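You operate a simulated robot arm through the tools that you are given. There is no shell and no other tool. Be economical: measure what you need, move in short steps, check, and stop when the job is done.

The job below is to be done with a simulated robot arm. You get a single attempt, and the scene is never put back.

## Task
Shut the air point down: valve shut, line vented, bowl drained, plug parked.
Fine: vent before you pull the plug; shut vent and drain again; wind the regulator off.
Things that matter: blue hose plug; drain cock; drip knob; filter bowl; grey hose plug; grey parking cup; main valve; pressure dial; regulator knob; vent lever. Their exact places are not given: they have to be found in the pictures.

The check looks at the end state, three seconds after you hand in, the way a careful person would. Anything else that was tipped, shoved, dropped, spilled or broken makes it a failure.

## Robot
A 7-joint arm with a two-finger parallel gripper on a trunk, on a base that drives. Base frame: it is fixed to the floor where the robot stands at the start and does not move with it; the origin is under the middle of the robot, x ahead of it, y to its left, z up. Readings come in mm, degrees, newtons and seconds.
With the tool pointing down near the work surface it reaches from about 440 to 900 mm from the robot's upright axis, wherever it stands. Its first joint turns from -17.0 to 126.0 degrees. Places, roughly: drain cock [700, -400, 1100]; drip knob [1000, -300, 1200]; filter bowl [700, -400, 1100]; grey parking cup [600, -300, 900]; main valve [500, -400, 1400]; pressure dial [800, -400, 1300]; regulator knob [800, -300, 1200]; vent lever [1100, -300, 1100]. Payload 1.57 kg.
The tool frame sits at the grasp point between the pads (the TCP): z along the fingers, y along the line on which they close. The tips reach 30 mm beyond it. The gripper opens to 80 mm. The fingers are 17 mm wide and 12 mm thick; the gripper's body (40 by 82 mm) begins 80 mm behind the TCP.
Orientation is that of the tool frame in the base frame, as a unit quaternion [x, y, z, w]. With the fingers straight down and closing along the base's y, the tool's x points along the base's -x, its y along +y and its z along -z.

## Interface
- The arm moves only by the tool send_rows. Its arguments are lists of equal length, an entry for each row: "linear": the shift along the tool's x, y, z in mm, a list of three; "delta_rot": the turn, a rotation vector about the tool's x, y, z in degrees, a list of three; "gripper": the closure in counts, from 0 (fully open) to 255 (shut). In form: {"linear": [[x, y, z], ...], "delta_rot": [[wx, wy, wz], ...], "gripper": [gripper, ...]}. A call has 1 to 20 rows; each row shifts and turns the commanded pose from where the row before left it, along the tool's axes as they then stand. Rows are played at 5 a second. More than 50 mm and 8.6 degrees between two rows, or a gripper value outside its range, and nothing of the call is played. A pose out of reach is approached as far as the arm can. The call stops where the force on the tool passes 50 N (or 10 N more than at its start, if that is more) or the arm is blocked; 0.2 s more then pass. Each finger travels about 45 mm/s and halts on what it meets, pressing with about 25 N; the grip force reading is that of the motor and also rises with nothing between the fingers. The clock runs only during rows and for 0.2 s after the last one: add rows that do not move to give the fingers time. It gives the time, the measured TCP pose, the force on the tool (base axes), the opening and the grip force at its end, in the units of the frame above (readings bear some noise), with the torque about the TCP (base axes, N m) and any sound that the robot's microphone picked up.
- Cameras (640 x 400 px; columns grow to the right, rows downward): "scene" is now at [12.3, -212.2, 1383.3]; the picture's right is [0.17, -0.98, 0.00], its down [-0.24, -0.04, -0.97] and it looks along [0.95, 0.17, -0.24] (base axes); focal length 250 px, centre (320, 200). "wrist" rides on the gripper at [72, -7, -122] in the tool frame; the picture's right is [0.09, 1.00, 0.00], its down [-0.84, 0.08, -0.54] and it looks along [-0.54, 0.05, 0.84] (tool axes); focal length 238 px, centre (320, 200).
- get_image(camera): a new picture of that camera. It takes no simulated time.
- move_column(by): slides the trunk up (or, below 0, down) by that many mm; the arm and the scene camera ride with it, the base frame stays. It gives what a move gives, with no picture.
- base_move(legs): drives the robot by 1 to 6 legs, each [ahead, left, turn to the left] in mm, mm and degrees, along the robot's own axes; the way and the turn of a leg run together, so that a leg with both is an arc; at most 1500 mm and 180 degrees a leg. The arm and the cameras ride along, it lands a little off, and it stops where it bumps. It gives what a move gives.
- aim_head(pan, tilt): turns the head with the scene camera to pan (to the left, within 109 degrees either way) and tilt (down, from -29 to 69), counted from straight ahead of the robot. It gives what a move gives.
- probe_pixels(camera, pixels): for up to 12 pixels [column, row] of the newest picture of that camera ("zoom" is the newest enlarged one), the place [x, y, z] in the base frame of the surface seen there, good to about 2 mm. It takes no simulated time.
- inspect(camera, box): a new picture of the part [left, top, right, bottom] of that camera's present view, enlarged. It takes no simulated time.
- finish_job(): hands the job in; it is judged then, once.

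Work in short steps. Measure before you move; look again where a grasp or a placing could have gone wrong, and mend it. You have 80 turns and 52 pictures in all, those below and enlarged ones among them. Open the gripper and draw the arm clear of the work before you hand the job in, unless the task says otherwise; then end with one line.

The tools are called by a JSON object that holds its "op" and its "data". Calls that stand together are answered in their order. send_rows: Moves the arm, as the interface text tells. Its arguments: {"type":"object","properties":{"linear":{"type":"array","items":{"type":"array","items":{"type":"number"}}},"delta_rot":{"type":"array","items":{"type":"array","items":{"type":"number"}}},"gripper":{"type":"array","items":{"type":"number"}}},"required":["linear","delta_rot","gripper"]} The other tools are called the same way: move_column (by) slides the trunk up or down; base_move (legs) drives the base; aim_head (pan, tilt) turns the head that bears the scene camera; get_image (camera) takes a picture; probe_pixels (camera, pixels) gives the place of the surface under pixels of a picture; inspect (camera, box) takes an enlarged picture of a part of a camera's view; finish_job () hands the job in.

At the start:

```text
time: 0.0
eef_pos: [480.0, 20.3, 1420.5]
orientation: [0.0, 1.0, 0.001, 0.0]
contact_force: [-0.1, 0.7, -0.1]
ft_torque: [0.0, -0.02, -0.01]
opening: 80.1
grip_force: 0.0
trunk travel left (down, up): [-725.0, 65.0]
robot x, y, heading: [1.6, -0.5, -0.1]
head pan, tilt: [10.0, 14.2]
```

scene: 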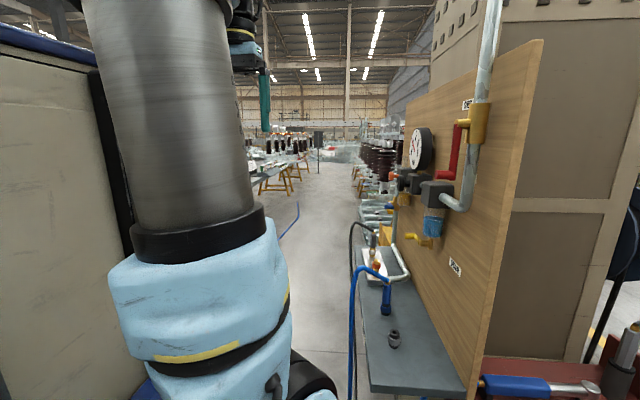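
wrist: 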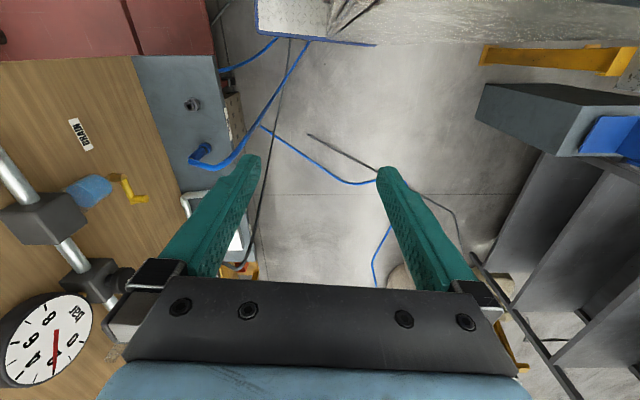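

The panel is to the right (columns 380-540); I enlarge it to identify the parts.

{"op": "inspect", "data": {"camera": "scene", "box": [340, 80, 540, 205]}}

{"op": "inspect", "data": {"camera": "scene", "box": [340, 190, 500, 290]}}

```text
3.20 times, centred on (440, 142) of scene
```

zoom: 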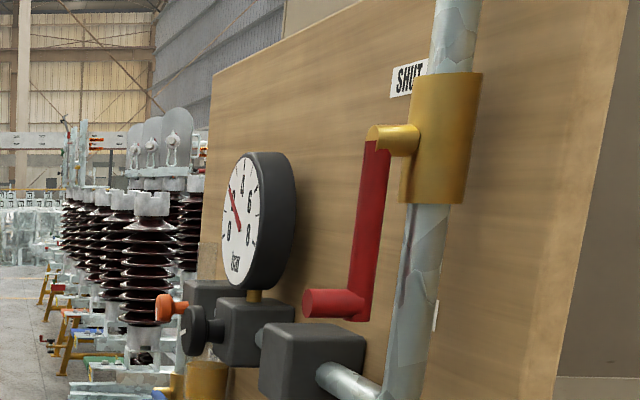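

```text
4.00 times, centred on (420, 240) of scene
```

zoom: 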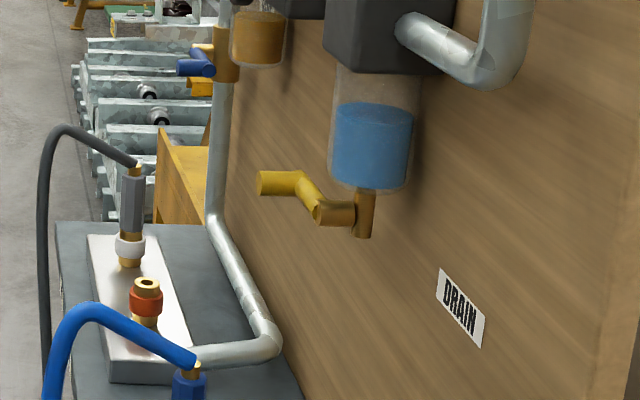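

I need a better idea of free space and of the panel; turning the head left and right.

{"op": "aim_head", "data": {"pan": 60, "tilt": 35}}

{"op": "get_image", "data": {"camera": "scene"}}

{"op": "aim_head", "data": {"pan": -25, "tilt": 25}}

{"op": "get_image", "data": {"camera": "scene"}}

```text
time: 1.2
eef_pos: [479.6, 20.3, 1420.5]
orientation: [0.0, 1.0, 0.0, 0.0]
contact_force: [-0.2, 0.0, -0.1]
ft_torque: [0.0, 0.01, -0.01]
opening: 80.2
grip_force: 0.0
trunk travel left (down, up): [-725.0, 65.0]
robot x, y, heading: [-4.3, 1.0, -0.3]
head pan, tilt: [60.0, 35.0]
```

```text
47 pictures are left
```

scene: 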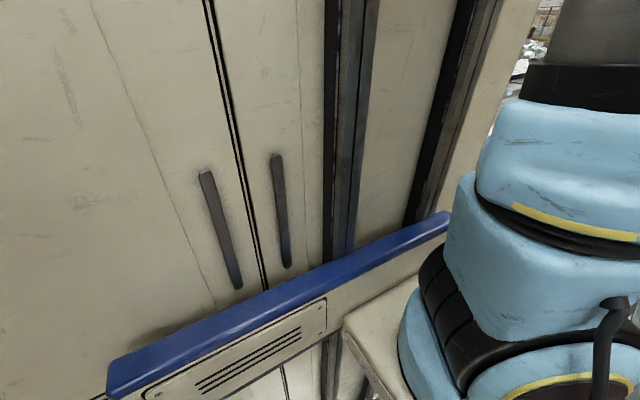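

```text
time: 2.8
eef_pos: [480.7, 20.2, 1420.8]
orientation: [0.0, 1.0, 0.0, -0.001]
contact_force: [-0.4, 0.1, 0.2]
ft_torque: [0.0, -0.01, 0.01]
opening: 79.9
grip_force: 0.2
trunk travel left (down, up): [-725.0, 65.0]
robot x, y, heading: [-2.2, 1.3, 0.1]
head pan, tilt: [-25.0, 25.0]
```

```text
46 pictures are left
```

scene: 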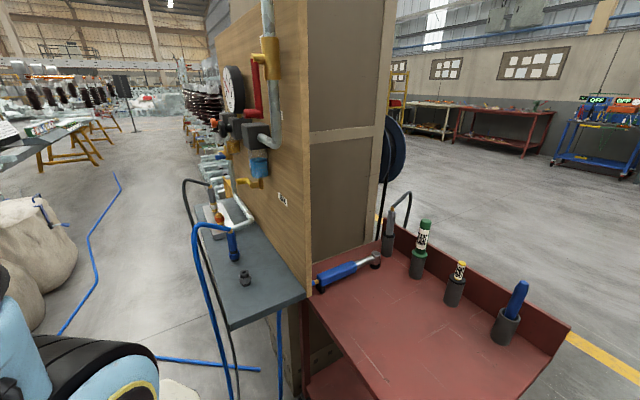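

I probe the panel parts and corners for places, to plan the base position.

{"op": "probe_pixels", "data": {"camera": "scene", "pixels": [[305, 250], [300, 100], [230, 325], [165, 205], [310, 10], [253, 85], [257, 165], [255, 183], [244, 280], [233, 245], [220, 25], [345, 275]]}}

{"op": "aim_head", "data": {"pan": 100, "tilt": 30}}

{"op": "get_image", "data": {"camera": "scene"}}

{"op": "probe_pixels", "data": {"camera": "scene", "pixels": [[40, 100], [200, 100], [320, 100], [450, 100], [600, 100], [320, 250], [450, 300], [150, 300], [40, 380], [320, 380], [560, 380], [250, 20]]}}

```text
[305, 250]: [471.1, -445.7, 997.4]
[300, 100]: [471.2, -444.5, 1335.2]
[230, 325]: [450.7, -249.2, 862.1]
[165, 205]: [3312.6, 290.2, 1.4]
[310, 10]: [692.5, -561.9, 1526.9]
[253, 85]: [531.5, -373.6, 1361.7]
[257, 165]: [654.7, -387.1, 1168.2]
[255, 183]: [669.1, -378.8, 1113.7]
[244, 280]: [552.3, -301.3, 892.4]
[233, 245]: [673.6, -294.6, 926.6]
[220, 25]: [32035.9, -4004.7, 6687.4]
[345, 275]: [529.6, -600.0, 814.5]
```

```text
time: 4.8
eef_pos: [479.8, 18.9, 1420.1]
orientation: [-0.001, 1.0, 0.0, 0.0]
contact_force: [-0.8, -0.4, 0.0]
ft_torque: [-0.01, 0.07, 0.03]
opening: 79.9
grip_force: 0.0
trunk travel left (down, up): [-725.0, 65.0]
robot x, y, heading: [1.2, -1.7, 0.3]
head pan, tilt: [100.0, 30.0]
```

```text
45 pictures are left
```

scene: 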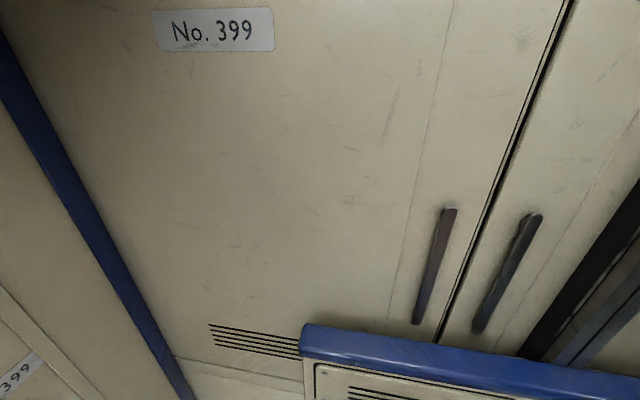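

```text
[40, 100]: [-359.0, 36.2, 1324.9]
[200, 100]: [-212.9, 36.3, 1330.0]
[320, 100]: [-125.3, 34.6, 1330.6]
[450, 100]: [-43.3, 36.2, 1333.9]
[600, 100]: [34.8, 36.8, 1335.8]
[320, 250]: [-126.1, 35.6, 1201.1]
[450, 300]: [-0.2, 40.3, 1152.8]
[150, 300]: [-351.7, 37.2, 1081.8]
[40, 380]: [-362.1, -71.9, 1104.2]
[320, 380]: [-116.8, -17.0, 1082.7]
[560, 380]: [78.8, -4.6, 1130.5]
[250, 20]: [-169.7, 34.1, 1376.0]
```

That was the robot's own body. Now the wrist view shows objects to the left of the work area; I probe those to know the free floor.

{"op": "get_image", "data": {"camera": "wrist"}}

{"op": "probe_pixels", "data": {"camera": "wrist", "pixels": [[540, 120], [480, 110], [520, 60], [610, 140], [540, 260], [480, 260], [570, 390], [630, 30], [300, 20], [350, 15], [420, 20], [320, 200]]}}

{"op": "aim_head", "data": {"pan": 25, "tilt": 45}}

{"op": "get_image", "data": {"camera": "scene"}}

```text
44 pictures are left
```

wrist: 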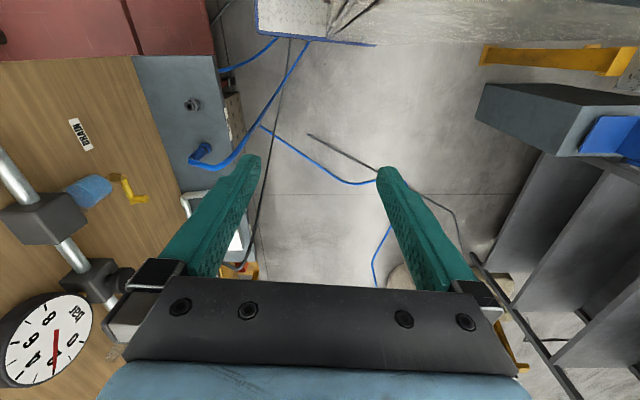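

```text
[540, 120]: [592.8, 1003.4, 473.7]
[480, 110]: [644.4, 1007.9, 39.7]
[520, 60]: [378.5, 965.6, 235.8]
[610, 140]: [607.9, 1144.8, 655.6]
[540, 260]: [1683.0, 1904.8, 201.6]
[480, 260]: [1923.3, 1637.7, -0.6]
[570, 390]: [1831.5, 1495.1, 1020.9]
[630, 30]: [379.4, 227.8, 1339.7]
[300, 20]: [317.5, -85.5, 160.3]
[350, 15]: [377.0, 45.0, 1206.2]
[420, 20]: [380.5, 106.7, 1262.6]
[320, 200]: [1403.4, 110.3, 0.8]
```

```text
time: 6.3
eef_pos: [479.2, 20.0, 1420.5]
orientation: [0.0, 1.0, 0.0, 0.0]
contact_force: [-0.5, 0.2, -0.2]
ft_torque: [-0.03, 0.0, -0.01]
opening: 79.9
grip_force: 0.0
trunk travel left (down, up): [-725.0, 65.0]
robot x, y, heading: [-0.6, 0.9, 0.0]
head pan, tilt: [25.0, 45.0]
```

```text
43 pictures are left
```

scene: 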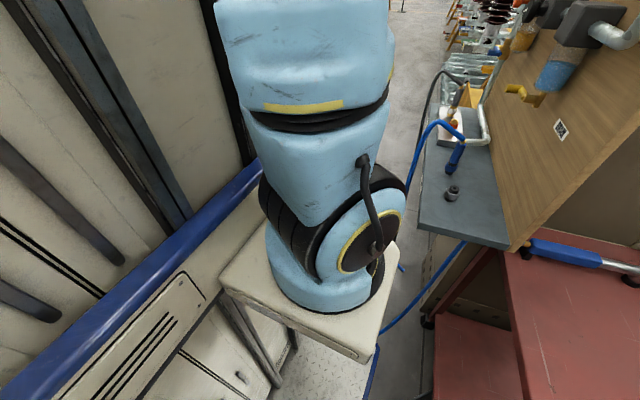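

I locate the arm's pedestal and footprint edges in this view.

{"op": "probe_pixels", "data": {"camera": "scene", "pixels": [[272, 280], [385, 275], [310, 310], [225, 285], [370, 355], [390, 245], [290, 395], [372, 375], [350, 180], [250, 150], [440, 225], [640, 130]]}}

{"op": "aim_head", "data": {"pan": -20, "tilt": 60}}

{"op": "get_image", "data": {"camera": "scene"}}

```text
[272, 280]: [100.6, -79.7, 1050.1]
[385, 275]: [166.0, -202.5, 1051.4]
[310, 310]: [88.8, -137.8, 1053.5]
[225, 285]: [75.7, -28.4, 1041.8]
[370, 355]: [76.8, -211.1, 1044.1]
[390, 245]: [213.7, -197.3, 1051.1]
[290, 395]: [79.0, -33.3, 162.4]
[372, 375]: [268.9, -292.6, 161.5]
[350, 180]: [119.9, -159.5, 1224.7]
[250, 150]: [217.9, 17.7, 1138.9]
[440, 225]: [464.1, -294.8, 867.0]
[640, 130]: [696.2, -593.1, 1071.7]
```

```text
time: 7.4
eef_pos: [479.9, 20.2, 1420.0]
orientation: [-0.001, 1.0, 0.0, 0.0]
contact_force: [0.0, 0.0, 0.5]
ft_torque: [-0.03, 0.0, 0.02]
opening: 79.7
grip_force: 0.0
trunk travel left (down, up): [-725.0, 65.0]
robot x, y, heading: [1.3, -0.6, -0.1]
head pan, tilt: [-20.0, 60.0]
```

```text
42 pictures are left
```

scene: 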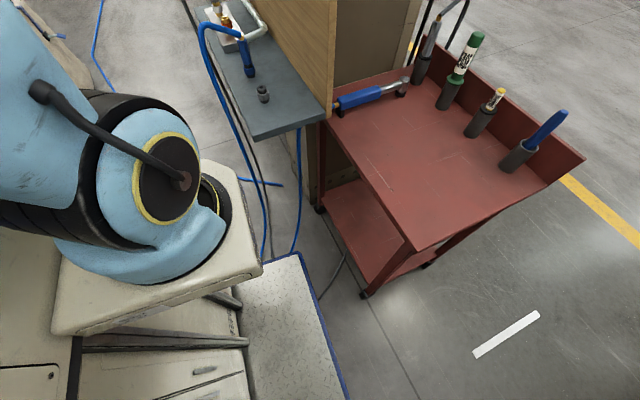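

I probe the platform's edge and nearby obstacles near the floor.

{"op": "probe_pixels", "data": {"camera": "scene", "pixels": [[299, 255], [345, 395], [250, 275], [320, 208], [360, 295], [335, 110], [320, 130], [250, 140], [318, 200], [275, 185], [267, 98], [246, 72]]}}

```text
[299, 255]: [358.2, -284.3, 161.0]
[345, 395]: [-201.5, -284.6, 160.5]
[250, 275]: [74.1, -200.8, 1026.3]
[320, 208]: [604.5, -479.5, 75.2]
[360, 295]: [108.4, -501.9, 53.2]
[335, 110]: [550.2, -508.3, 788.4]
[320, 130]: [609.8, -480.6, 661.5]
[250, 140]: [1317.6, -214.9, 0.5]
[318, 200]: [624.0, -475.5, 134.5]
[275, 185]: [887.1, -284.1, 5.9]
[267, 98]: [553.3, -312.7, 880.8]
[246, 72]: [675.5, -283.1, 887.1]
```

Before driving, I check where the hoses lie on the floor in the wrist view.

{"op": "probe_pixels", "data": {"camera": "wrist", "pixels": [[285, 90], [305, 50], [265, 128], [320, 165], [370, 181], [380, 250], [310, 137], [370, 170], [450, 210], [400, 275], [285, 60], [255, 65]]}}

```text
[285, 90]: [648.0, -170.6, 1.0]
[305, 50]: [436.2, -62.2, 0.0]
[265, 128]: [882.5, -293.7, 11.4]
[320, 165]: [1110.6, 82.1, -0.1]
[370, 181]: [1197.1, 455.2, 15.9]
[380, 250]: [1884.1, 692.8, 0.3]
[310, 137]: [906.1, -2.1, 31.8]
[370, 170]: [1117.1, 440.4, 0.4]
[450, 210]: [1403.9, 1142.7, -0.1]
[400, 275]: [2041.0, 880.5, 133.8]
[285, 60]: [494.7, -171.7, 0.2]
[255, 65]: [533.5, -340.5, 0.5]
```

Plan: drive left 415, turn right 90° to face the panel, then slide 600 to its own left (+x). The floor there is free of the hoses.

{"op": "base_move", "data": {"legs": [[0, 415, 0], [0, 0, -90], [0, 600, 0]]}}

{"op": "aim_head", "data": {"pan": 20, "tilt": 18}}

{"op": "get_image", "data": {"camera": "scene"}}

```text
time: 12.4
eef_pos: [275.1, 50.2, 1419.7]
orientation: [0.45, 0.893, 0.001, 0.0]
contact_force: [-0.8, -0.2, -0.3]
ft_torque: [-0.01, 0.01, 0.0]
opening: 80.2
grip_force: 0.0
trunk travel left (down, up): [-725.0, 65.0]
robot x, y, heading: [-28.7, 426.2, -53.3]
head pan, tilt: [-20.0, 60.0]
stopped in leg 2: the robot was blocked; the commanded pose is now the measured one
```

```text
time: 13.5
eef_pos: [275.0, 50.3, 1418.2]
orientation: [0.45, 0.893, 0.001, 0.0]
contact_force: [0.0, 0.0, 0.8]
ft_torque: [-0.02, 0.02, -0.04]
opening: 80.1
grip_force: 0.2
trunk travel left (down, up): [-725.0, 65.0]
robot x, y, heading: [-24.7, 423.7, -53.5]
head pan, tilt: [20.0, 18.0]
```

```text
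41 pictures are left
```

scene: 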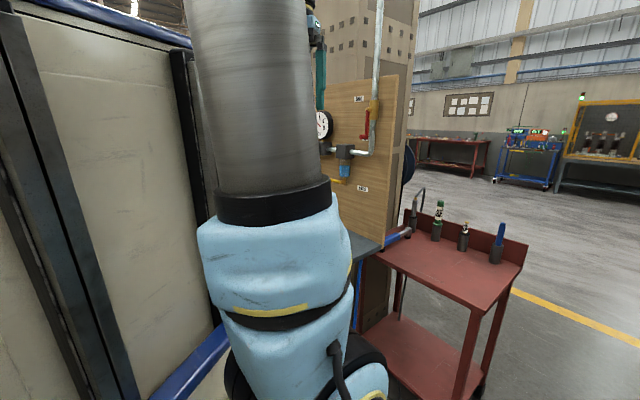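

Blocked at heading -53°, probably by something behind. I move away (towards +x, -y) and then turn the rest.

{"op": "base_move", "data": {"legs": [[270, 204, 0], [0, 0, -36.5]]}}

```text
time: 14.5
eef_pos: [304.5, 57.5, 1418.5]
orientation: [0.435, 0.9, 0.001, 0.001]
contact_force: [0.7, 0.1, 0.1]
ft_torque: [-0.03, -0.01, 0.01]
opening: 80.0
grip_force: 0.0
trunk travel left (down, up): [-725.0, 65.0]
robot x, y, heading: [-3.6, 420.9, -51.5]
head pan, tilt: [20.0, 18.0]
stopped in leg 1: the robot was blocked; the commanded pose is now the measured one
```

Blocked again when moving +x; I look to find the obstacle.

{"op": "get_image", "data": {"camera": "wrist"}}

{"op": "aim_head", "data": {"pan": -10, "tilt": 65}}

{"op": "get_image", "data": {"camera": "scene"}}

```text
40 pictures are left
```

wrist: 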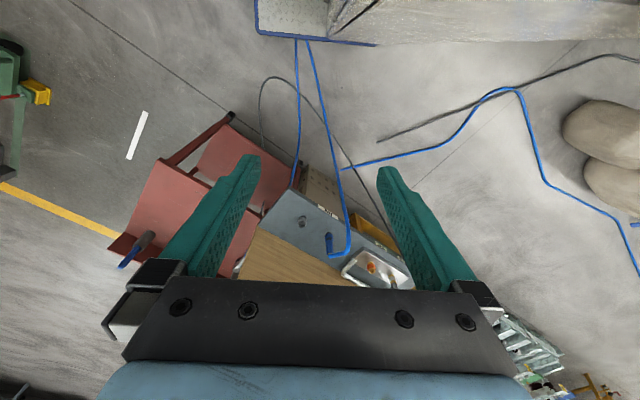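

```text
time: 15.7
eef_pos: [304.3, 56.7, 1419.2]
orientation: [0.436, 0.9, 0.0, 0.0]
contact_force: [0.4, 0.2, 0.2]
ft_torque: [0.01, 0.02, 0.01]
opening: 79.9
grip_force: 0.1
trunk travel left (down, up): [-725.0, 65.0]
robot x, y, heading: [-8.1, 421.2, -51.4]
head pan, tilt: [-10.0, 65.0]
```

```text
39 pictures are left
```

scene: 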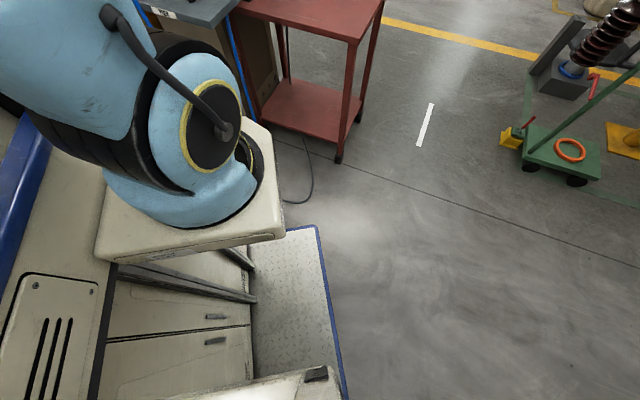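

Nothing visible ahead; the blocker must be behind or left. I look backwards past the body.

{"op": "aim_head", "data": {"pan": -109, "tilt": 40}}

{"op": "get_image", "data": {"camera": "scene"}}

{"op": "aim_head", "data": {"pan": 109, "tilt": 10}}

{"op": "get_image", "data": {"camera": "scene"}}

```text
time: 17.4
eef_pos: [304.8, 57.2, 1419.4]
orientation: [0.435, 0.9, 0.0, -0.001]
contact_force: [-0.4, -1.0, 0.2]
ft_torque: [-0.05, 0.01, -0.02]
opening: 80.1
grip_force: 0.1
trunk travel left (down, up): [-725.0, 65.0]
robot x, y, heading: [-12.3, 421.7, -51.6]
head pan, tilt: [-108.9, 40.0]
```

```text
38 pictures are left
```

scene: 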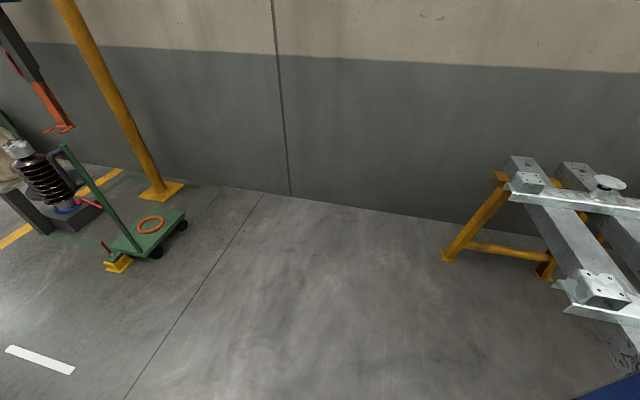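

```text
time: 20.6
eef_pos: [304.2, 56.7, 1419.1]
orientation: [0.435, 0.901, 0.0, 0.0]
contact_force: [-0.2, -0.6, 0.0]
ft_torque: [0.03, 0.01, 0.03]
opening: 79.7
grip_force: 0.1
trunk travel left (down, up): [-725.0, 65.0]
robot x, y, heading: [-7.6, 421.4, -51.6]
head pan, tilt: [108.9, 10.0]
```

```text
37 pictures are left
```

scene: 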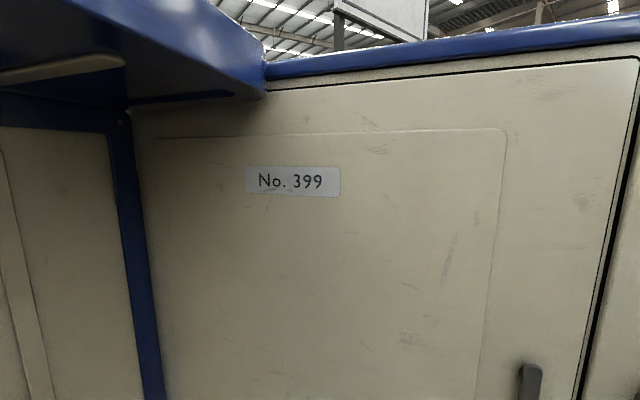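

I can't see the blocker; test whether driving straight ahead (towards the shelf side) is free.

{"op": "base_move", "data": {"legs": [[150, -60, 0]]}}

```text
time: 22.0
eef_pos: [352.1, -99.8, 1419.3]
orientation: [0.435, 0.9, 0.0, 0.001]
contact_force: [-0.5, -0.2, 0.3]
ft_torque: [-0.02, 0.01, -0.04]
opening: 80.1
grip_force: 0.0
trunk travel left (down, up): [-725.0, 65.0]
robot x, y, heading: [40.5, 268.9, -51.4]
head pan, tilt: [108.9, 10.0]
```

Free. Now move +x by 300.

{"op": "base_move", "data": {"legs": [[187, 234, 0]]}}

```text
time: 24.1
eef_pos: [653.4, -101.4, 1419.6]
orientation: [0.438, 0.899, 0.0, 0.0]
contact_force: [0.9, 0.0, -0.1]
ft_torque: [-0.01, 0.0, -0.01]
opening: 79.7
grip_force: 0.1
trunk travel left (down, up): [-725.0, 65.0]
robot x, y, heading: [339.5, 264.3, -52.3]
head pan, tilt: [108.9, 10.0]
```

Now turn the remaining 37° to face the panel.

{"op": "base_move", "data": {"legs": [[0, 0, -37.5]]}}

{"op": "aim_head", "data": {"pan": 25, "tilt": 15}}

{"op": "get_image", "data": {"camera": "scene"}}

```text
time: 26.1
eef_pos: [379.3, -215.2, 1419.4]
orientation: [0.694, 0.72, 0.001, -0.001]
contact_force: [-0.7, 0.5, -0.6]
ft_torque: [-0.02, -0.01, 0.03]
opening: 80.1
grip_force: 0.0
trunk travel left (down, up): [-725.0, 65.0]
robot x, y, heading: [338.1, 262.2, -87.9]
head pan, tilt: [108.9, 10.0]
```

```text
time: 27.7
eef_pos: [379.0, -215.0, 1419.8]
orientation: [0.695, 0.719, 0.0, -0.001]
contact_force: [0.6, 0.4, -0.3]
ft_torque: [0.0, -0.01, 0.02]
opening: 80.0
grip_force: 0.1
trunk travel left (down, up): [-725.0, 65.0]
robot x, y, heading: [338.0, 265.8, -87.8]
head pan, tilt: [25.0, 15.0]
```

```text
36 pictures are left
```

scene: 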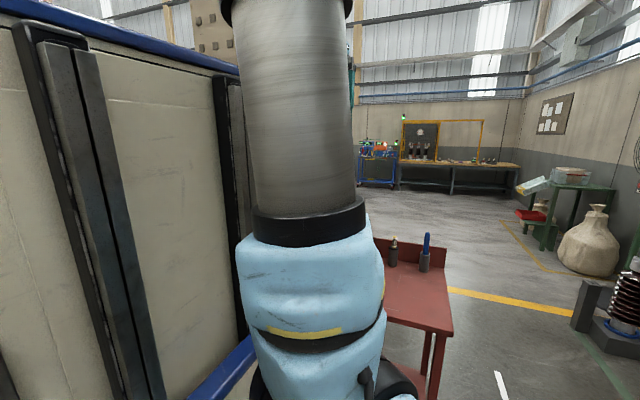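

The arm hides the panel from this heading; the wrist camera will do the close looking. I settle at about heading -62° with the arm's axis in front of the panel's left half.

{"op": "base_move", "data": {"legs": [[-86, 128, 0], [0, 0, 26]]}}

{"op": "aim_head", "data": {"pan": -5, "tilt": 15}}

{"op": "get_image", "data": {"camera": "scene"}}

{"op": "get_image", "data": {"camera": "wrist"}}

```text
time: 30.4
eef_pos: [710.3, -57.7, 1419.3]
orientation: [0.514, 0.858, 0.0, 0.0]
contact_force: [0.3, 0.6, -0.9]
ft_torque: [0.02, -0.02, -0.03]
opening: 80.0
grip_force: 0.1
trunk travel left (down, up): [-725.0, 65.0]
robot x, y, heading: [464.3, 355.3, -61.8]
head pan, tilt: [25.0, 15.0]
```

```text
time: 31.4
eef_pos: [709.9, -58.2, 1419.9]
orientation: [0.513, 0.858, 0.0, 0.001]
contact_force: [-0.3, -0.4, -0.1]
ft_torque: [0.0, 0.01, 0.0]
opening: 80.1
grip_force: 0.1
trunk travel left (down, up): [-725.0, 65.0]
robot x, y, heading: [463.9, 356.4, -61.8]
head pan, tilt: [-5.0, 15.0]
```

```text
35 pictures are left
```

scene: 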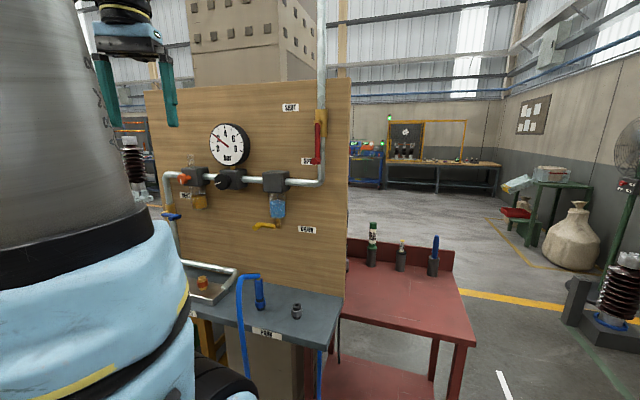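

```text
34 pictures are left
```

wrist: 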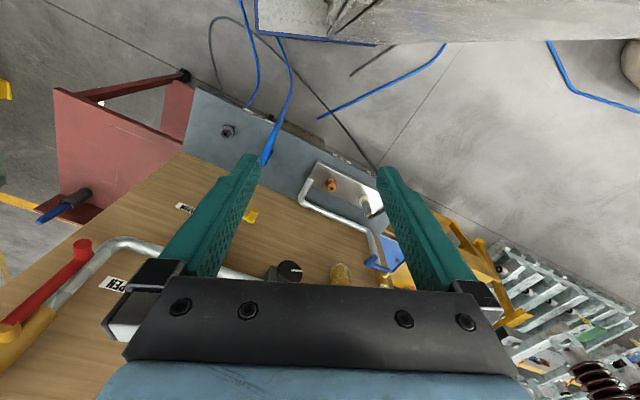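

This gives a good view of the whole panel; enlarging it.

{"op": "inspect", "data": {"camera": "scene", "box": [150, 90, 350, 215]}}

{"op": "probe_pixels", "data": {"camera": "zoom", "pixels": [[540, 110], [537, 225], [245, 175], [265, 290], [110, 285], [165, 345], [70, 403], [410, 370], [375, 340], [335, 430], [505, 235], [395, 290]]}}

{"op": "inspect", "data": {"camera": "scene", "box": [155, 190, 345, 310]}}

{"op": "probe_pixels", "data": {"camera": "zoom", "pixels": [[160, 310], [345, 300], [350, 370], [475, 395], [480, 420], [100, 300], [280, 295], [375, 125], [350, 120], [410, 65], [30, 85], [60, 85]]}}

```text
3.20 times, centred on (250, 152) of scene
```

zoom: 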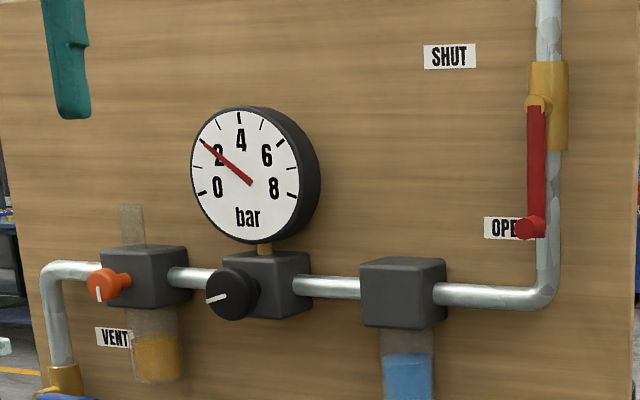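

```text
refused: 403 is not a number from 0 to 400
```

```text
3.33 times, centred on (250, 250) of scene
```

zoom: 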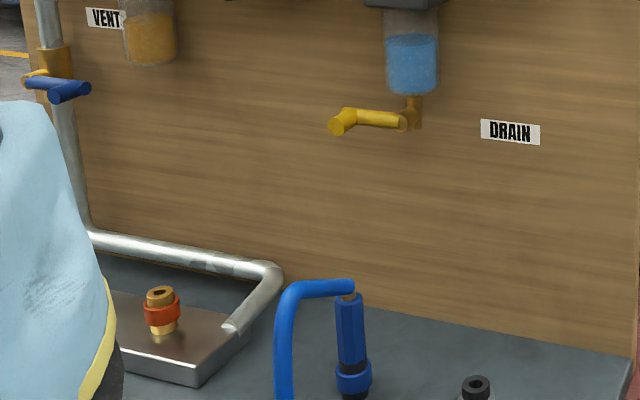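

```text
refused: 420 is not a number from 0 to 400
```

Probing the parts in the full scene image for positions.

{"op": "get_image", "data": {"camera": "scene"}}

{"op": "probe_pixels", "data": {"camera": "scene", "pixels": [[318, 123], [317, 160], [230, 145], [222, 181], [185, 180], [172, 216], [255, 225], [275, 225], [277, 205], [203, 283], [297, 310], [260, 295]]}}

{"op": "probe_pixels", "data": {"camera": "scene", "pixels": [[290, 108], [240, 200], [308, 230], [321, 110], [230, 178], [163, 214], [180, 217], [196, 175], [260, 305], [297, 316], [200, 290], [277, 185]]}}

```text
31 pictures are left
```

scene: 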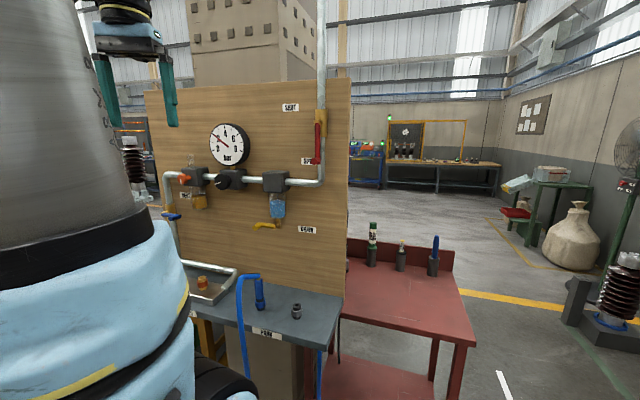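

```text
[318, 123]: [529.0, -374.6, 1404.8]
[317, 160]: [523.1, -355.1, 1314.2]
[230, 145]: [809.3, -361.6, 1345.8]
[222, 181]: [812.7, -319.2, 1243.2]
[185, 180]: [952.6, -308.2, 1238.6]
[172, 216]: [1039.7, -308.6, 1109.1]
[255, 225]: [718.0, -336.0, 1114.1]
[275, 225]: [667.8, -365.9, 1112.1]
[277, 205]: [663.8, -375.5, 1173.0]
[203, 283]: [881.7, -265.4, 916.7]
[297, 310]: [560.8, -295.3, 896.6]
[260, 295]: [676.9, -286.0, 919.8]
```

```text
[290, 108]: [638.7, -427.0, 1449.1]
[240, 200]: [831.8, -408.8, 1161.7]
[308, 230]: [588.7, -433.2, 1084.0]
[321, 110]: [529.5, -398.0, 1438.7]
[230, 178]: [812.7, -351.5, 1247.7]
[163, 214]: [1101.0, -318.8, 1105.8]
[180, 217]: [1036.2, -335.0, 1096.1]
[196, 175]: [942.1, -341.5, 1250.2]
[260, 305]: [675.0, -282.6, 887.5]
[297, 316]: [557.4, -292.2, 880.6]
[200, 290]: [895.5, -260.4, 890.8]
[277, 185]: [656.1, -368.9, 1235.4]
```

The panel is turned about 6° (u=(0.994,0.107), outward normal (-0.107,0.994)). Main valve: pivot near (529,-390,~1410), red handle stub end at (523,-355,1314), OPEN now; SHUT towards +x. I bring the tool forward and tilt it to point at the panel.

{"op": "send_rows", "data": {"linear": [[-20, -35, 12], [-20, -35, 12], [-20, -35, 12], [-20, -35, 12], [-20, -35, 12], [0, 0, 0], [0, 0, 0], [0, 0, 0], [0, 0, 0], [0, 0, 0], [0, 0, 0], [0, 0, 0], [0, 0, 0], [0, 0, 0], [0, 0, 0], [0, 0, 0], [0, 0, 0], [0, 0, 0], [0, 0, 0]], "delta_rot": [[0, 0, 0], [0, 0, 0], [0, 0, 0], [0, 0, 0], [0, 0, 0], [0, 0, 7.37], [0, 0, 7.37], [0, 0, 7.37], [0, -8.18, 0], [0, -8.18, 0], [0, -8.18, 0], [0, -8.18, 0], [0, -8.18, 0], [0, -8.18, 0], [0, -8.18, 0], [0, -8.18, 0], [0, -8.18, 0], [0, -8.18, 0], [0, -8.2, 0]], "gripper": [0, 0, 0, 0, 0, 0, 0, 0, 0, 0, 0, 0, 0, 0, 0, 0, 0, 0, 0]}}

{"op": "get_image", "data": {"camera": "wrist"}}

{"op": "get_image", "data": {"camera": "scene"}}

```text
time: 35.4
eef_pos: [618.2, -247.6, 1355.6]
orientation: [0.472, 0.525, -0.473, 0.527]
contact_force: [-0.6, -0.3, 0.2]
ft_torque: [0.0, 0.01, 0.01]
opening: 80.3
grip_force: 0.1
out of reach, approached as far as the arm can: row 14, 15, 16
trunk travel left (down, up): [-725.0, 65.0]
robot x, y, heading: [464.5, 355.0, -61.9]
head pan, tilt: [-5.0, 15.0]
```

```text
30 pictures are left
```

wrist: 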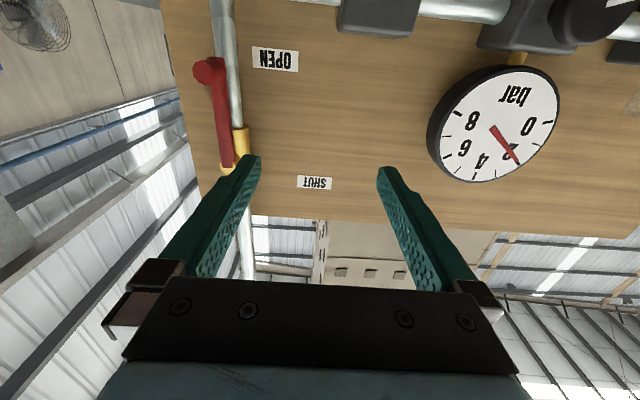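

```text
29 pictures are left
```

scene: 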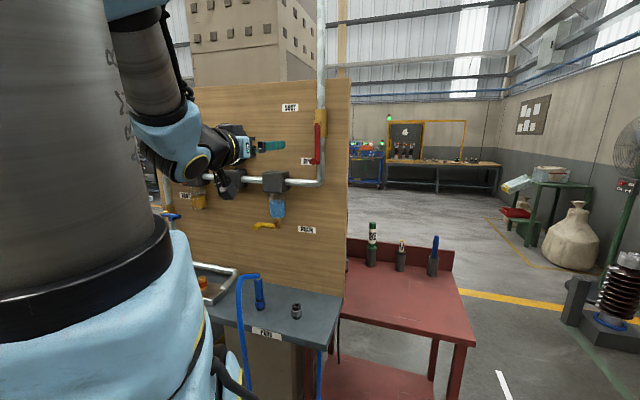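

The tool now points into the panel (tool x = down, y = +u, z = inward). I probe the red lever: stub (205,70), arm (222,130), pivot.

{"op": "probe_pixels", "data": {"camera": "wrist", "pixels": [[203, 75], [216, 66], [195, 68], [205, 62], [218, 100], [225, 140], [240, 145], [230, 168], [240, 60], [222, 70]]}}

{"op": "inspect", "data": {"camera": "wrist", "box": [170, 40, 270, 190]}}

```text
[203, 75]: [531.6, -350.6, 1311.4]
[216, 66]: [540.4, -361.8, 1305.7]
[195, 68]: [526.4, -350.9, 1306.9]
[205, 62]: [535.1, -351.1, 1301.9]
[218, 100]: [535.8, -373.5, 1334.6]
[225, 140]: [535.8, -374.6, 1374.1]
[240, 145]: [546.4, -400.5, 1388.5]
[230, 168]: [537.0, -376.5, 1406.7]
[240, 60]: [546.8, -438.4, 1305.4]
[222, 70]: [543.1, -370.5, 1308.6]
```

```text
2.67 times, centred on (220, 115) of wrist
```

zoom: 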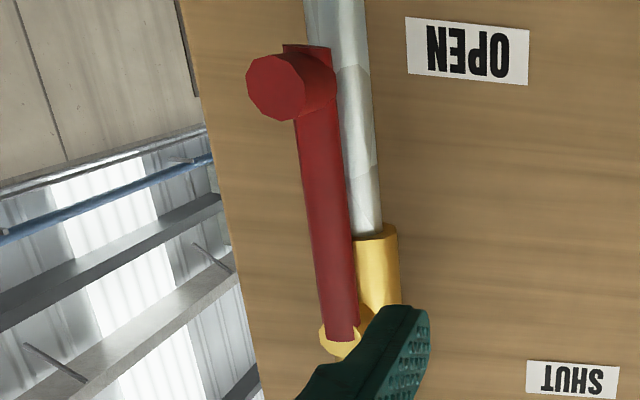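

Stub centre ≈(531,-351,1307), pivot ≈(531,·,1407), radius 100. I move in front of the stub, then in with the fingers straddling it, and close.

{"op": "send_rows", "data": {"linear": [[16, -33, 0], [16, -33, 0], [16, -32, 0], [0, 0, 20], [0, 0, 20], [0, 0, 20], [0, 0, 21], [0, 0, 0]], "delta_rot": [[0, 0, 0], [0, 0, 0], [0, 0, 0], [0, 0, 0], [0, 0, 0], [0, 0, 0], [0, 0, 0], [0, 0, 0]], "gripper": [100, 100, 100, 100, 100, 100, 100, 100]}}

{"op": "inspect", "data": {"camera": "wrist", "box": [180, 20, 480, 208]}}

```text
time: 37.2
eef_pos: [542.2, -369.0, 1332.9]
orientation: [0.473, 0.526, -0.473, 0.526]
contact_force: [0.0, -0.1, 0.2]
ft_torque: [0.01, 0.0, 0.04]
opening: 48.7
grip_force: 0.1
out of reach, approached as far as the arm can: row 2, 3
trunk travel left (down, up): [-725.0, 65.0]
robot x, y, heading: [465.0, 359.1, -61.6]
head pan, tilt: [-5.0, 15.0]
```

```text
2.13 times, centred on (330, 114) of wrist
```

zoom: 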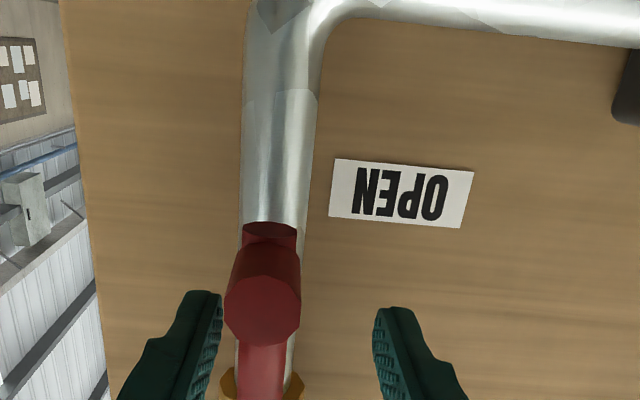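

Joint-1 limit made it fall short (TCP 542,-369,1333); no contact. I back the tool out 80 mm and shift the base 80 mm towards -x.

{"op": "send_rows", "data": {"linear": [[0, 0, -40], [0, 0, -40]], "delta_rot": [[0, 0, 0], [0, 0, 0]], "gripper": [100, 100]}}

{"op": "base_move", "data": {"legs": [[-38, -71, 0]]}}

```text
time: 37.8
eef_pos: [534.2, -288.2, 1333.7]
orientation: [0.473, 0.526, -0.472, 0.526]
contact_force: [-0.4, -0.4, -1.1]
ft_torque: [0.0, 0.02, -0.01]
opening: 48.3
grip_force: 0.2
trunk travel left (down, up): [-725.0, 65.0]
robot x, y, heading: [465.4, 359.5, -61.7]
head pan, tilt: [-5.0, 15.0]
```

```text
time: 38.9
eef_pos: [452.5, -289.2, 1336.4]
orientation: [0.473, 0.526, -0.473, 0.525]
contact_force: [-0.7, 0.2, 0.2]
ft_torque: [-0.01, 0.0, -0.01]
opening: 48.6
grip_force: 0.0
trunk travel left (down, up): [-725.0, 65.0]
robot x, y, heading: [381.5, 356.5, -61.7]
head pan, tilt: [-5.0, 15.0]
```

Now approach the stub again: 28 down, 72 along u, 58 in.

{"op": "send_rows", "data": {"linear": [[14, 36, 0], [14, 36, 0], [0, 0, 20], [0, 0, 20], [0, 0, 18], [0, 0, 0]], "delta_rot": [[0, 0, 0], [0, 0, 0], [0, 0, 0], [0, 0, 0], [0, 0, 0], [0, 0, 0]], "gripper": [100, 100, 100, 100, 100, 100]}}

{"op": "inspect", "data": {"camera": "wrist", "box": [180, 20, 480, 208]}}

```text
time: 40.2
eef_pos: [530.0, -341.4, 1304.5]
orientation: [0.473, 0.525, -0.473, 0.526]
contact_force: [-1.3, -0.1, -0.3]
ft_torque: [-0.01, 0.03, -0.01]
opening: 48.7
grip_force: 0.1
trunk travel left (down, up): [-725.0, 65.0]
robot x, y, heading: [386.3, 354.7, -61.8]
head pan, tilt: [-5.0, 15.0]
```

```text
2.13 times, centred on (330, 114) of wrist
```

zoom: 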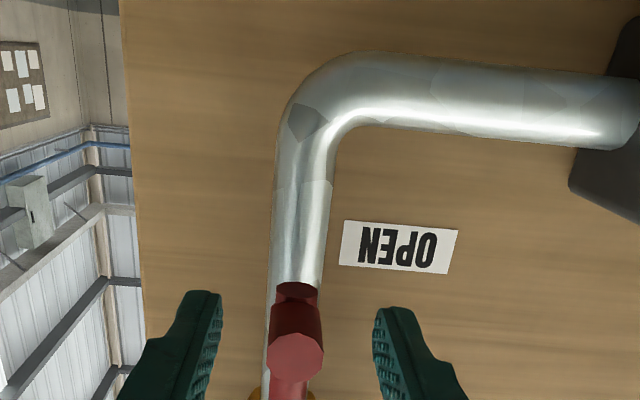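

Aligned, stub between the fingers. Close and follow the first half of the arc.

{"op": "send_rows", "data": {"linear": [[0, 0, 0], [0, 0, 0], [0, 0, 0], [-1.5, 17.4, 0], [-4.5, 16.8, 0], [-7.4, 15.8, 0], [-10, 14.3, 0], [-12.3, 12.3, 0]], "delta_rot": [[0, 0, 0], [0, 0, 0], [0, 0, 0], [0, 0, 0], [0, 0, 0], [0, 0, 0], [0, 0, 0], [0, 0, 0]], "gripper": [255, 255, 255, 255, 255, 255, 255, 255]}}

```text
time: 42.0
eef_pos: [604.7, -328.7, 1342.6]
orientation: [0.473, 0.525, -0.473, 0.525]
contact_force: [-3.4, -8.3, -1.5]
ft_torque: [0.11, -0.25, -0.19]
opening: 17.5
grip_force: 32.4
trunk travel left (down, up): [-725.0, 65.0]
robot x, y, heading: [383.1, 354.7, -62.1]
head pan, tilt: [-5.0, 15.0]
```

It follows with low force. Finish the arc.

{"op": "send_rows", "data": {"linear": [[-14.3, 10, 0], [-15.8, 7.4, 0], [-16.8, 4.5, 0], [-17.4, 1.5, 0], [-6, 0, 0], [0, 0, 0]], "delta_rot": [[0, 0, 0], [0, 0, 0], [0, 0, 0], [0, 0, 0], [0, 0, 0], [0, 0, 0]], "gripper": [255, 255, 255, 255, 255, 255]}}

{"op": "get_image", "data": {"camera": "scene"}}

```text
time: 43.1
eef_pos: [623.5, -329.1, 1395.2]
orientation: [0.48, 0.53, -0.471, 0.517]
contact_force: [-9.2, 6.3, -9.6]
ft_torque: [-0.5, -0.31, -0.04]
opening: 17.1
grip_force: 31.9
trunk travel left (down, up): [-725.0, 65.0]
robot x, y, heading: [384.3, 352.4, -61.7]
head pan, tilt: [-5.0, 15.0]
stopped in row 5: the force on the tool passed its limit at 71 N (the readings are from after the stop); the commanded pose is now the measured one
```

```text
25 pictures are left
```

scene: 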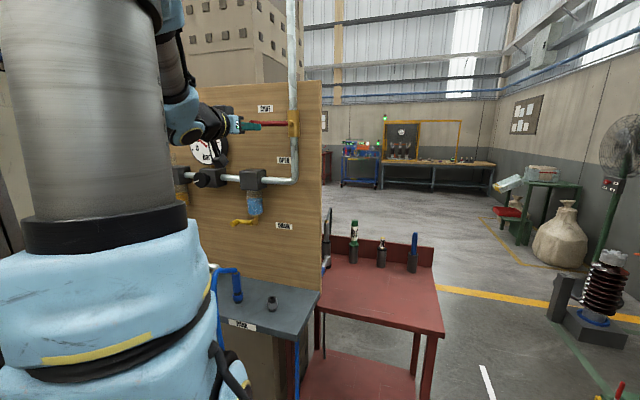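

The red lever is horizontal at SHUT (stop felt). Release, retreat, shift base 60 mm to +x so that vent, drain, plug and cup are all in reach, and look with the wrist towards the vent.

{"op": "send_rows", "data": {"linear": [[0, 0, 0], [0, 0, 0], [0, 0, -30], [0, 0, -40], [0, 0, -20]], "delta_rot": [[0, 0, 0], [0, 0, 0], [0, 0, 0], [0, 0, 0], [0, 0, 0]], "gripper": [110, 110, 110, 110, 110]}}

{"op": "base_move", "data": {"legs": [[28, 53, 0]]}}

```text
time: 44.3
eef_pos: [618.5, -237.9, 1400.0]
orientation: [0.479, 0.53, -0.471, 0.518]
contact_force: [0.1, 0.2, 0.7]
ft_torque: [-0.05, 0.0, -0.05]
opening: 45.7
grip_force: 0.0
trunk travel left (down, up): [-725.0, 65.0]
robot x, y, heading: [383.6, 351.6, -61.8]
head pan, tilt: [-5.0, 15.0]
```

```text
time: 45.3
eef_pos: [678.3, -237.8, 1400.9]
orientation: [0.478, 0.53, -0.471, 0.519]
contact_force: [1.1, 0.2, -0.5]
ft_torque: [-0.04, 0.01, 0.0]
opening: 45.8
grip_force: 0.1
trunk travel left (down, up): [-725.0, 65.0]
robot x, y, heading: [443.9, 357.0, -62.0]
head pan, tilt: [-5.0, 15.0]
```

Move the tool to in front of the vent (about (960,-168,1080)), levelling it by 1°.

{"op": "send_rows", "data": {"linear": [[0, 0, -20], [0, 0, -20], [32, 28, 0], [32, 28, 0], [32, 28, 0], [32, 28, 0], [32, 28, 0], [32, 28, 0], [32, 28, 0], [32, 28, 0], [32, 28, 0], [32, 28, 0]], "delta_rot": [[0, -1.1, 0], [0, 0, 0], [0, 0, 0], [0, 0, 0], [0, 0, 0], [0, 0, 0], [0, 0, 0], [0, 0, 0], [0, 0, 0], [0, 0, 0], [0, 0, 0], [0, 0, 0]], "gripper": [110, 110, 110, 110, 110, 110, 110, 110, 110, 110, 110, 110]}}

{"op": "get_image", "data": {"camera": "wrist"}}

{"op": "inspect", "data": {"camera": "scene", "box": [160, 90, 340, 320]}}

```text
time: 47.9
eef_pos: [945.9, -170.7, 1081.1]
orientation: [0.473, 0.525, -0.475, 0.524]
contact_force: [-0.2, 0.0, -0.2]
ft_torque: [0.07, 0.0, 0.02]
opening: 45.6
grip_force: 0.2
trunk travel left (down, up): [-725.0, 65.0]
robot x, y, heading: [441.4, 350.7, -61.9]
head pan, tilt: [-5.0, 15.0]
```

```text
24 pictures are left
```

wrist: 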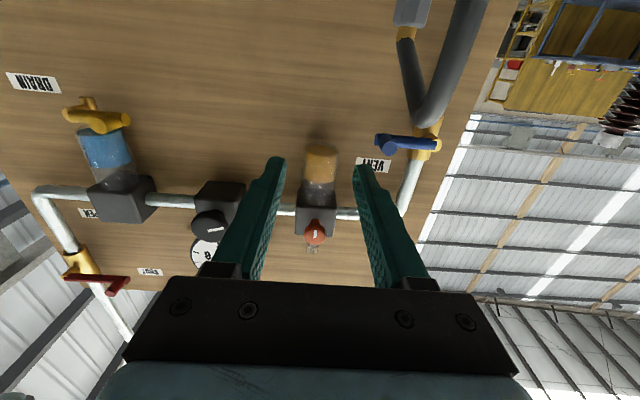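

```text
1.74 times, centred on (250, 205) of scene
```

zoom: 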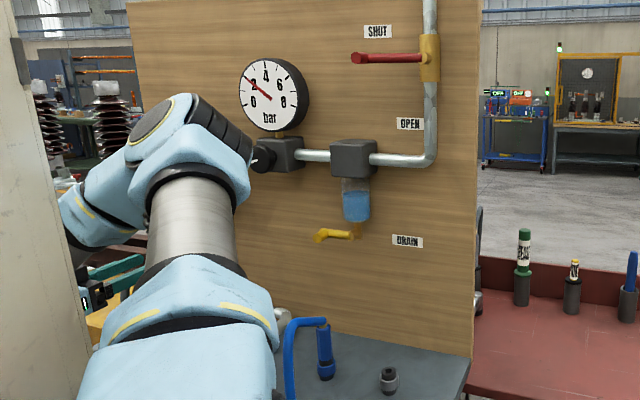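

Pressure still stands at about 1.5-2 bar, so the vent is shut with its lever as it is. Zoom into the vent lever and drain cock.

{"op": "inspect", "data": {"camera": "wrist", "box": [340, 70, 480, 230]}}

{"op": "probe_pixels", "data": {"camera": "wrist", "pixels": [[380, 140], [385, 148], [395, 143], [410, 143], [425, 143], [436, 145], [432, 125], [422, 135], [410, 190], [415, 170], [438, 158], [365, 165]]}}

{"op": "inspect", "data": {"camera": "wrist", "box": [40, 70, 180, 230]}}

{"op": "probe_pixels", "data": {"camera": "wrist", "pixels": [[68, 114], [75, 116], [85, 120], [100, 119], [115, 119], [127, 121], [85, 102], [95, 108], [105, 150], [122, 126], [63, 110], [90, 130]]}}

```text
2.50 times, centred on (410, 150) of wrist
```

zoom: 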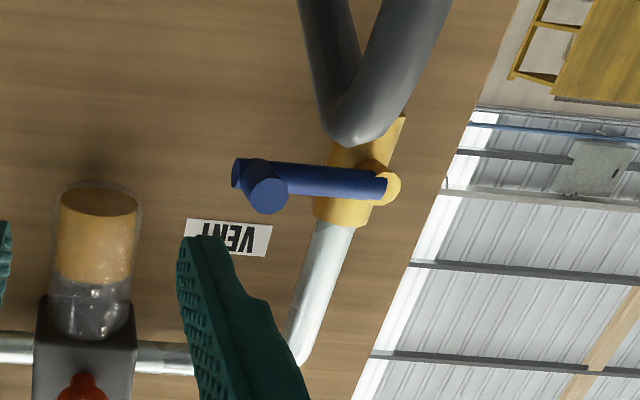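

```text
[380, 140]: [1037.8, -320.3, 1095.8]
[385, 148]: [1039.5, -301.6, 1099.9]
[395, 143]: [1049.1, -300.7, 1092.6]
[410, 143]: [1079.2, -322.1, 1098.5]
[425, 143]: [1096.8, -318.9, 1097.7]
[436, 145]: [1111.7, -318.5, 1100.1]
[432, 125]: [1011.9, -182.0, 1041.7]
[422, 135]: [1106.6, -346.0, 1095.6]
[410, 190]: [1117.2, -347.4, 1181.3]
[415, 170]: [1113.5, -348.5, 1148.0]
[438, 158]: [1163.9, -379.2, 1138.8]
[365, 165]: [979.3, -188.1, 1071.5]
```

```text
2.50 times, centred on (110, 150) of wrist
```

zoom: 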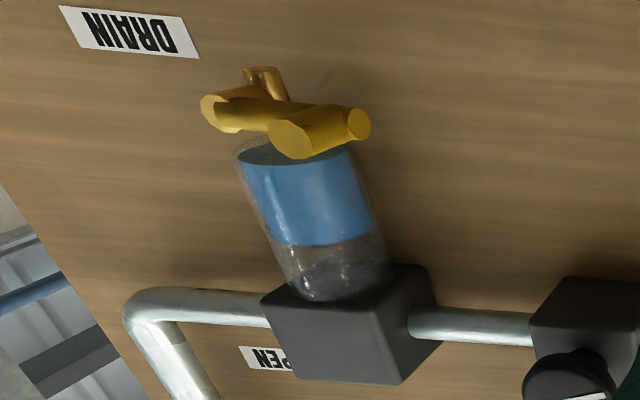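

```text
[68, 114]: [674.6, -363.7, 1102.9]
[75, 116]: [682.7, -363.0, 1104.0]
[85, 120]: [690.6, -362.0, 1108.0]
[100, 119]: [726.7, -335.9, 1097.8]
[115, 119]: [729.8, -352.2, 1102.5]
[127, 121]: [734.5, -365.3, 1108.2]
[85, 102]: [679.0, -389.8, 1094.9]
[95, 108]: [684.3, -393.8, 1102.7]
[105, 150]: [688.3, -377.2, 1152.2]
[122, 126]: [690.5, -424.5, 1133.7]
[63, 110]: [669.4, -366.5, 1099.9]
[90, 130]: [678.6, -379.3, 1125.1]
```

The dark tubes near the camera are the grey hose's arch. I probe its course.

{"op": "probe_pixels", "data": {"camera": "wrist", "pixels": [[405, 55], [408, 80], [412, 100], [422, 118], [430, 110], [440, 85], [455, 55], [470, 20], [480, 3], [403, 35], [410, 12], [395, 15]]}}

```text
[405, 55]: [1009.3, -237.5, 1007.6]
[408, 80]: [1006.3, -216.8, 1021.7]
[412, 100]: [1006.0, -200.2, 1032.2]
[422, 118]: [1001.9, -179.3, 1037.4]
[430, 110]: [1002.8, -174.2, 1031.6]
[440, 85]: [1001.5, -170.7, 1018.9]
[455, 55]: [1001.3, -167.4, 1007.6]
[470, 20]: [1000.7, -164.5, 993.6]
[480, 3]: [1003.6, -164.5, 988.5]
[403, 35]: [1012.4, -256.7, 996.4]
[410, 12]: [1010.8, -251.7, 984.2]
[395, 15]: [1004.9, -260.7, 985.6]
```

The grey hose arches at x≈1000-1012, z≤1042; the vent stub is at (1043.5,-301,1098), pivot (1111,·,1100). I yaw the tool 12° so the hand stays away from the hose, and come in from above the hose height.

{"op": "send_rows", "data": {"linear": [[-20, 0, 0], [-20, 0, 0], [-20, 27, -3], [0, 27, -3], [0, 27, -3], [0, 26.5, -2], [0, 0, 30], [0, 0, 30], [0, 0, 30], [0, 0, 25]], "delta_rot": [[6, 0, 0], [6, 0, 0], [0, 0, 0], [0, 0, 0], [0, 0, 0], [0, 0, 0], [0, 0, 0], [0, 0, 0], [0, 0, 0], [0, 0, 0]], "gripper": [110, 110, 110, 110, 110, 110, 110, 110, 110, 110]}}

{"op": "get_image", "data": {"camera": "wrist"}}

```text
time: 49.9
eef_pos: [1019.8, -317.0, 1155.9]
orientation: [-0.522, -0.479, 0.522, -0.474]
contact_force: [-0.4, 12.6, 3.1]
ft_torque: [-0.09, 0.19, -0.43]
opening: 45.7
grip_force: 0.2
out of reach, approached as far as the arm can: row 1, 2, 3, 4, 5, 6
trunk travel left (down, up): [-725.0, 65.0]
robot x, y, heading: [444.7, 355.7, -61.8]
head pan, tilt: [-5.0, 15.0]
stopped in row 9: the force on the tool passed its limit at 71 N (the readings are from after the stop); the commanded pose is now the measured one
```

```text
20 pictures are left
```

wrist: 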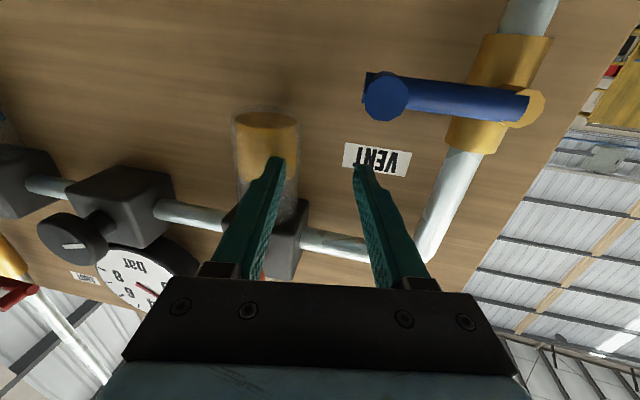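

It fell short and a finger touched something (the lubricator bowl); I back straight out at once and check.

{"op": "send_rows", "data": {"linear": [[0, 0, -30], [0, 0, -30], [0, 0, -30]], "delta_rot": [[0, 0, 0], [0, 0, 0], [0, 0, 0]], "gripper": [110, 110, 110]}}

{"op": "get_image", "data": {"camera": "wrist"}}

```text
time: 50.7
eef_pos: [1021.4, -243.9, 1157.1]
orientation: [0.522, 0.48, -0.522, 0.474]
contact_force: [0.1, 0.0, -0.1]
ft_torque: [-0.06, 0.02, -0.02]
opening: 45.5
grip_force: 0.1
out of reach, approached as far as the arm can: row 3
trunk travel left (down, up): [-725.0, 65.0]
robot x, y, heading: [448.1, 352.2, -61.6]
head pan, tilt: [-5.0, 15.0]
```

```text
19 pictures are left
```

wrist: 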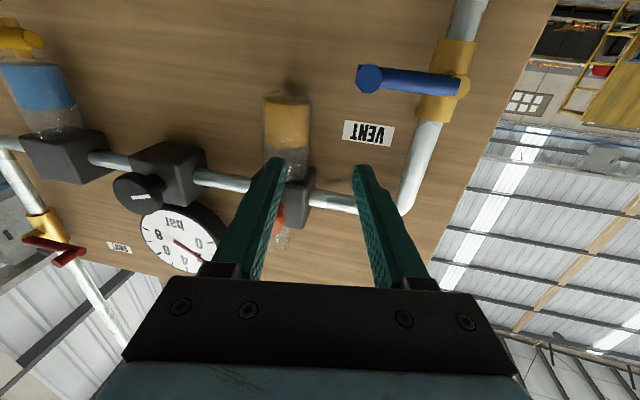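

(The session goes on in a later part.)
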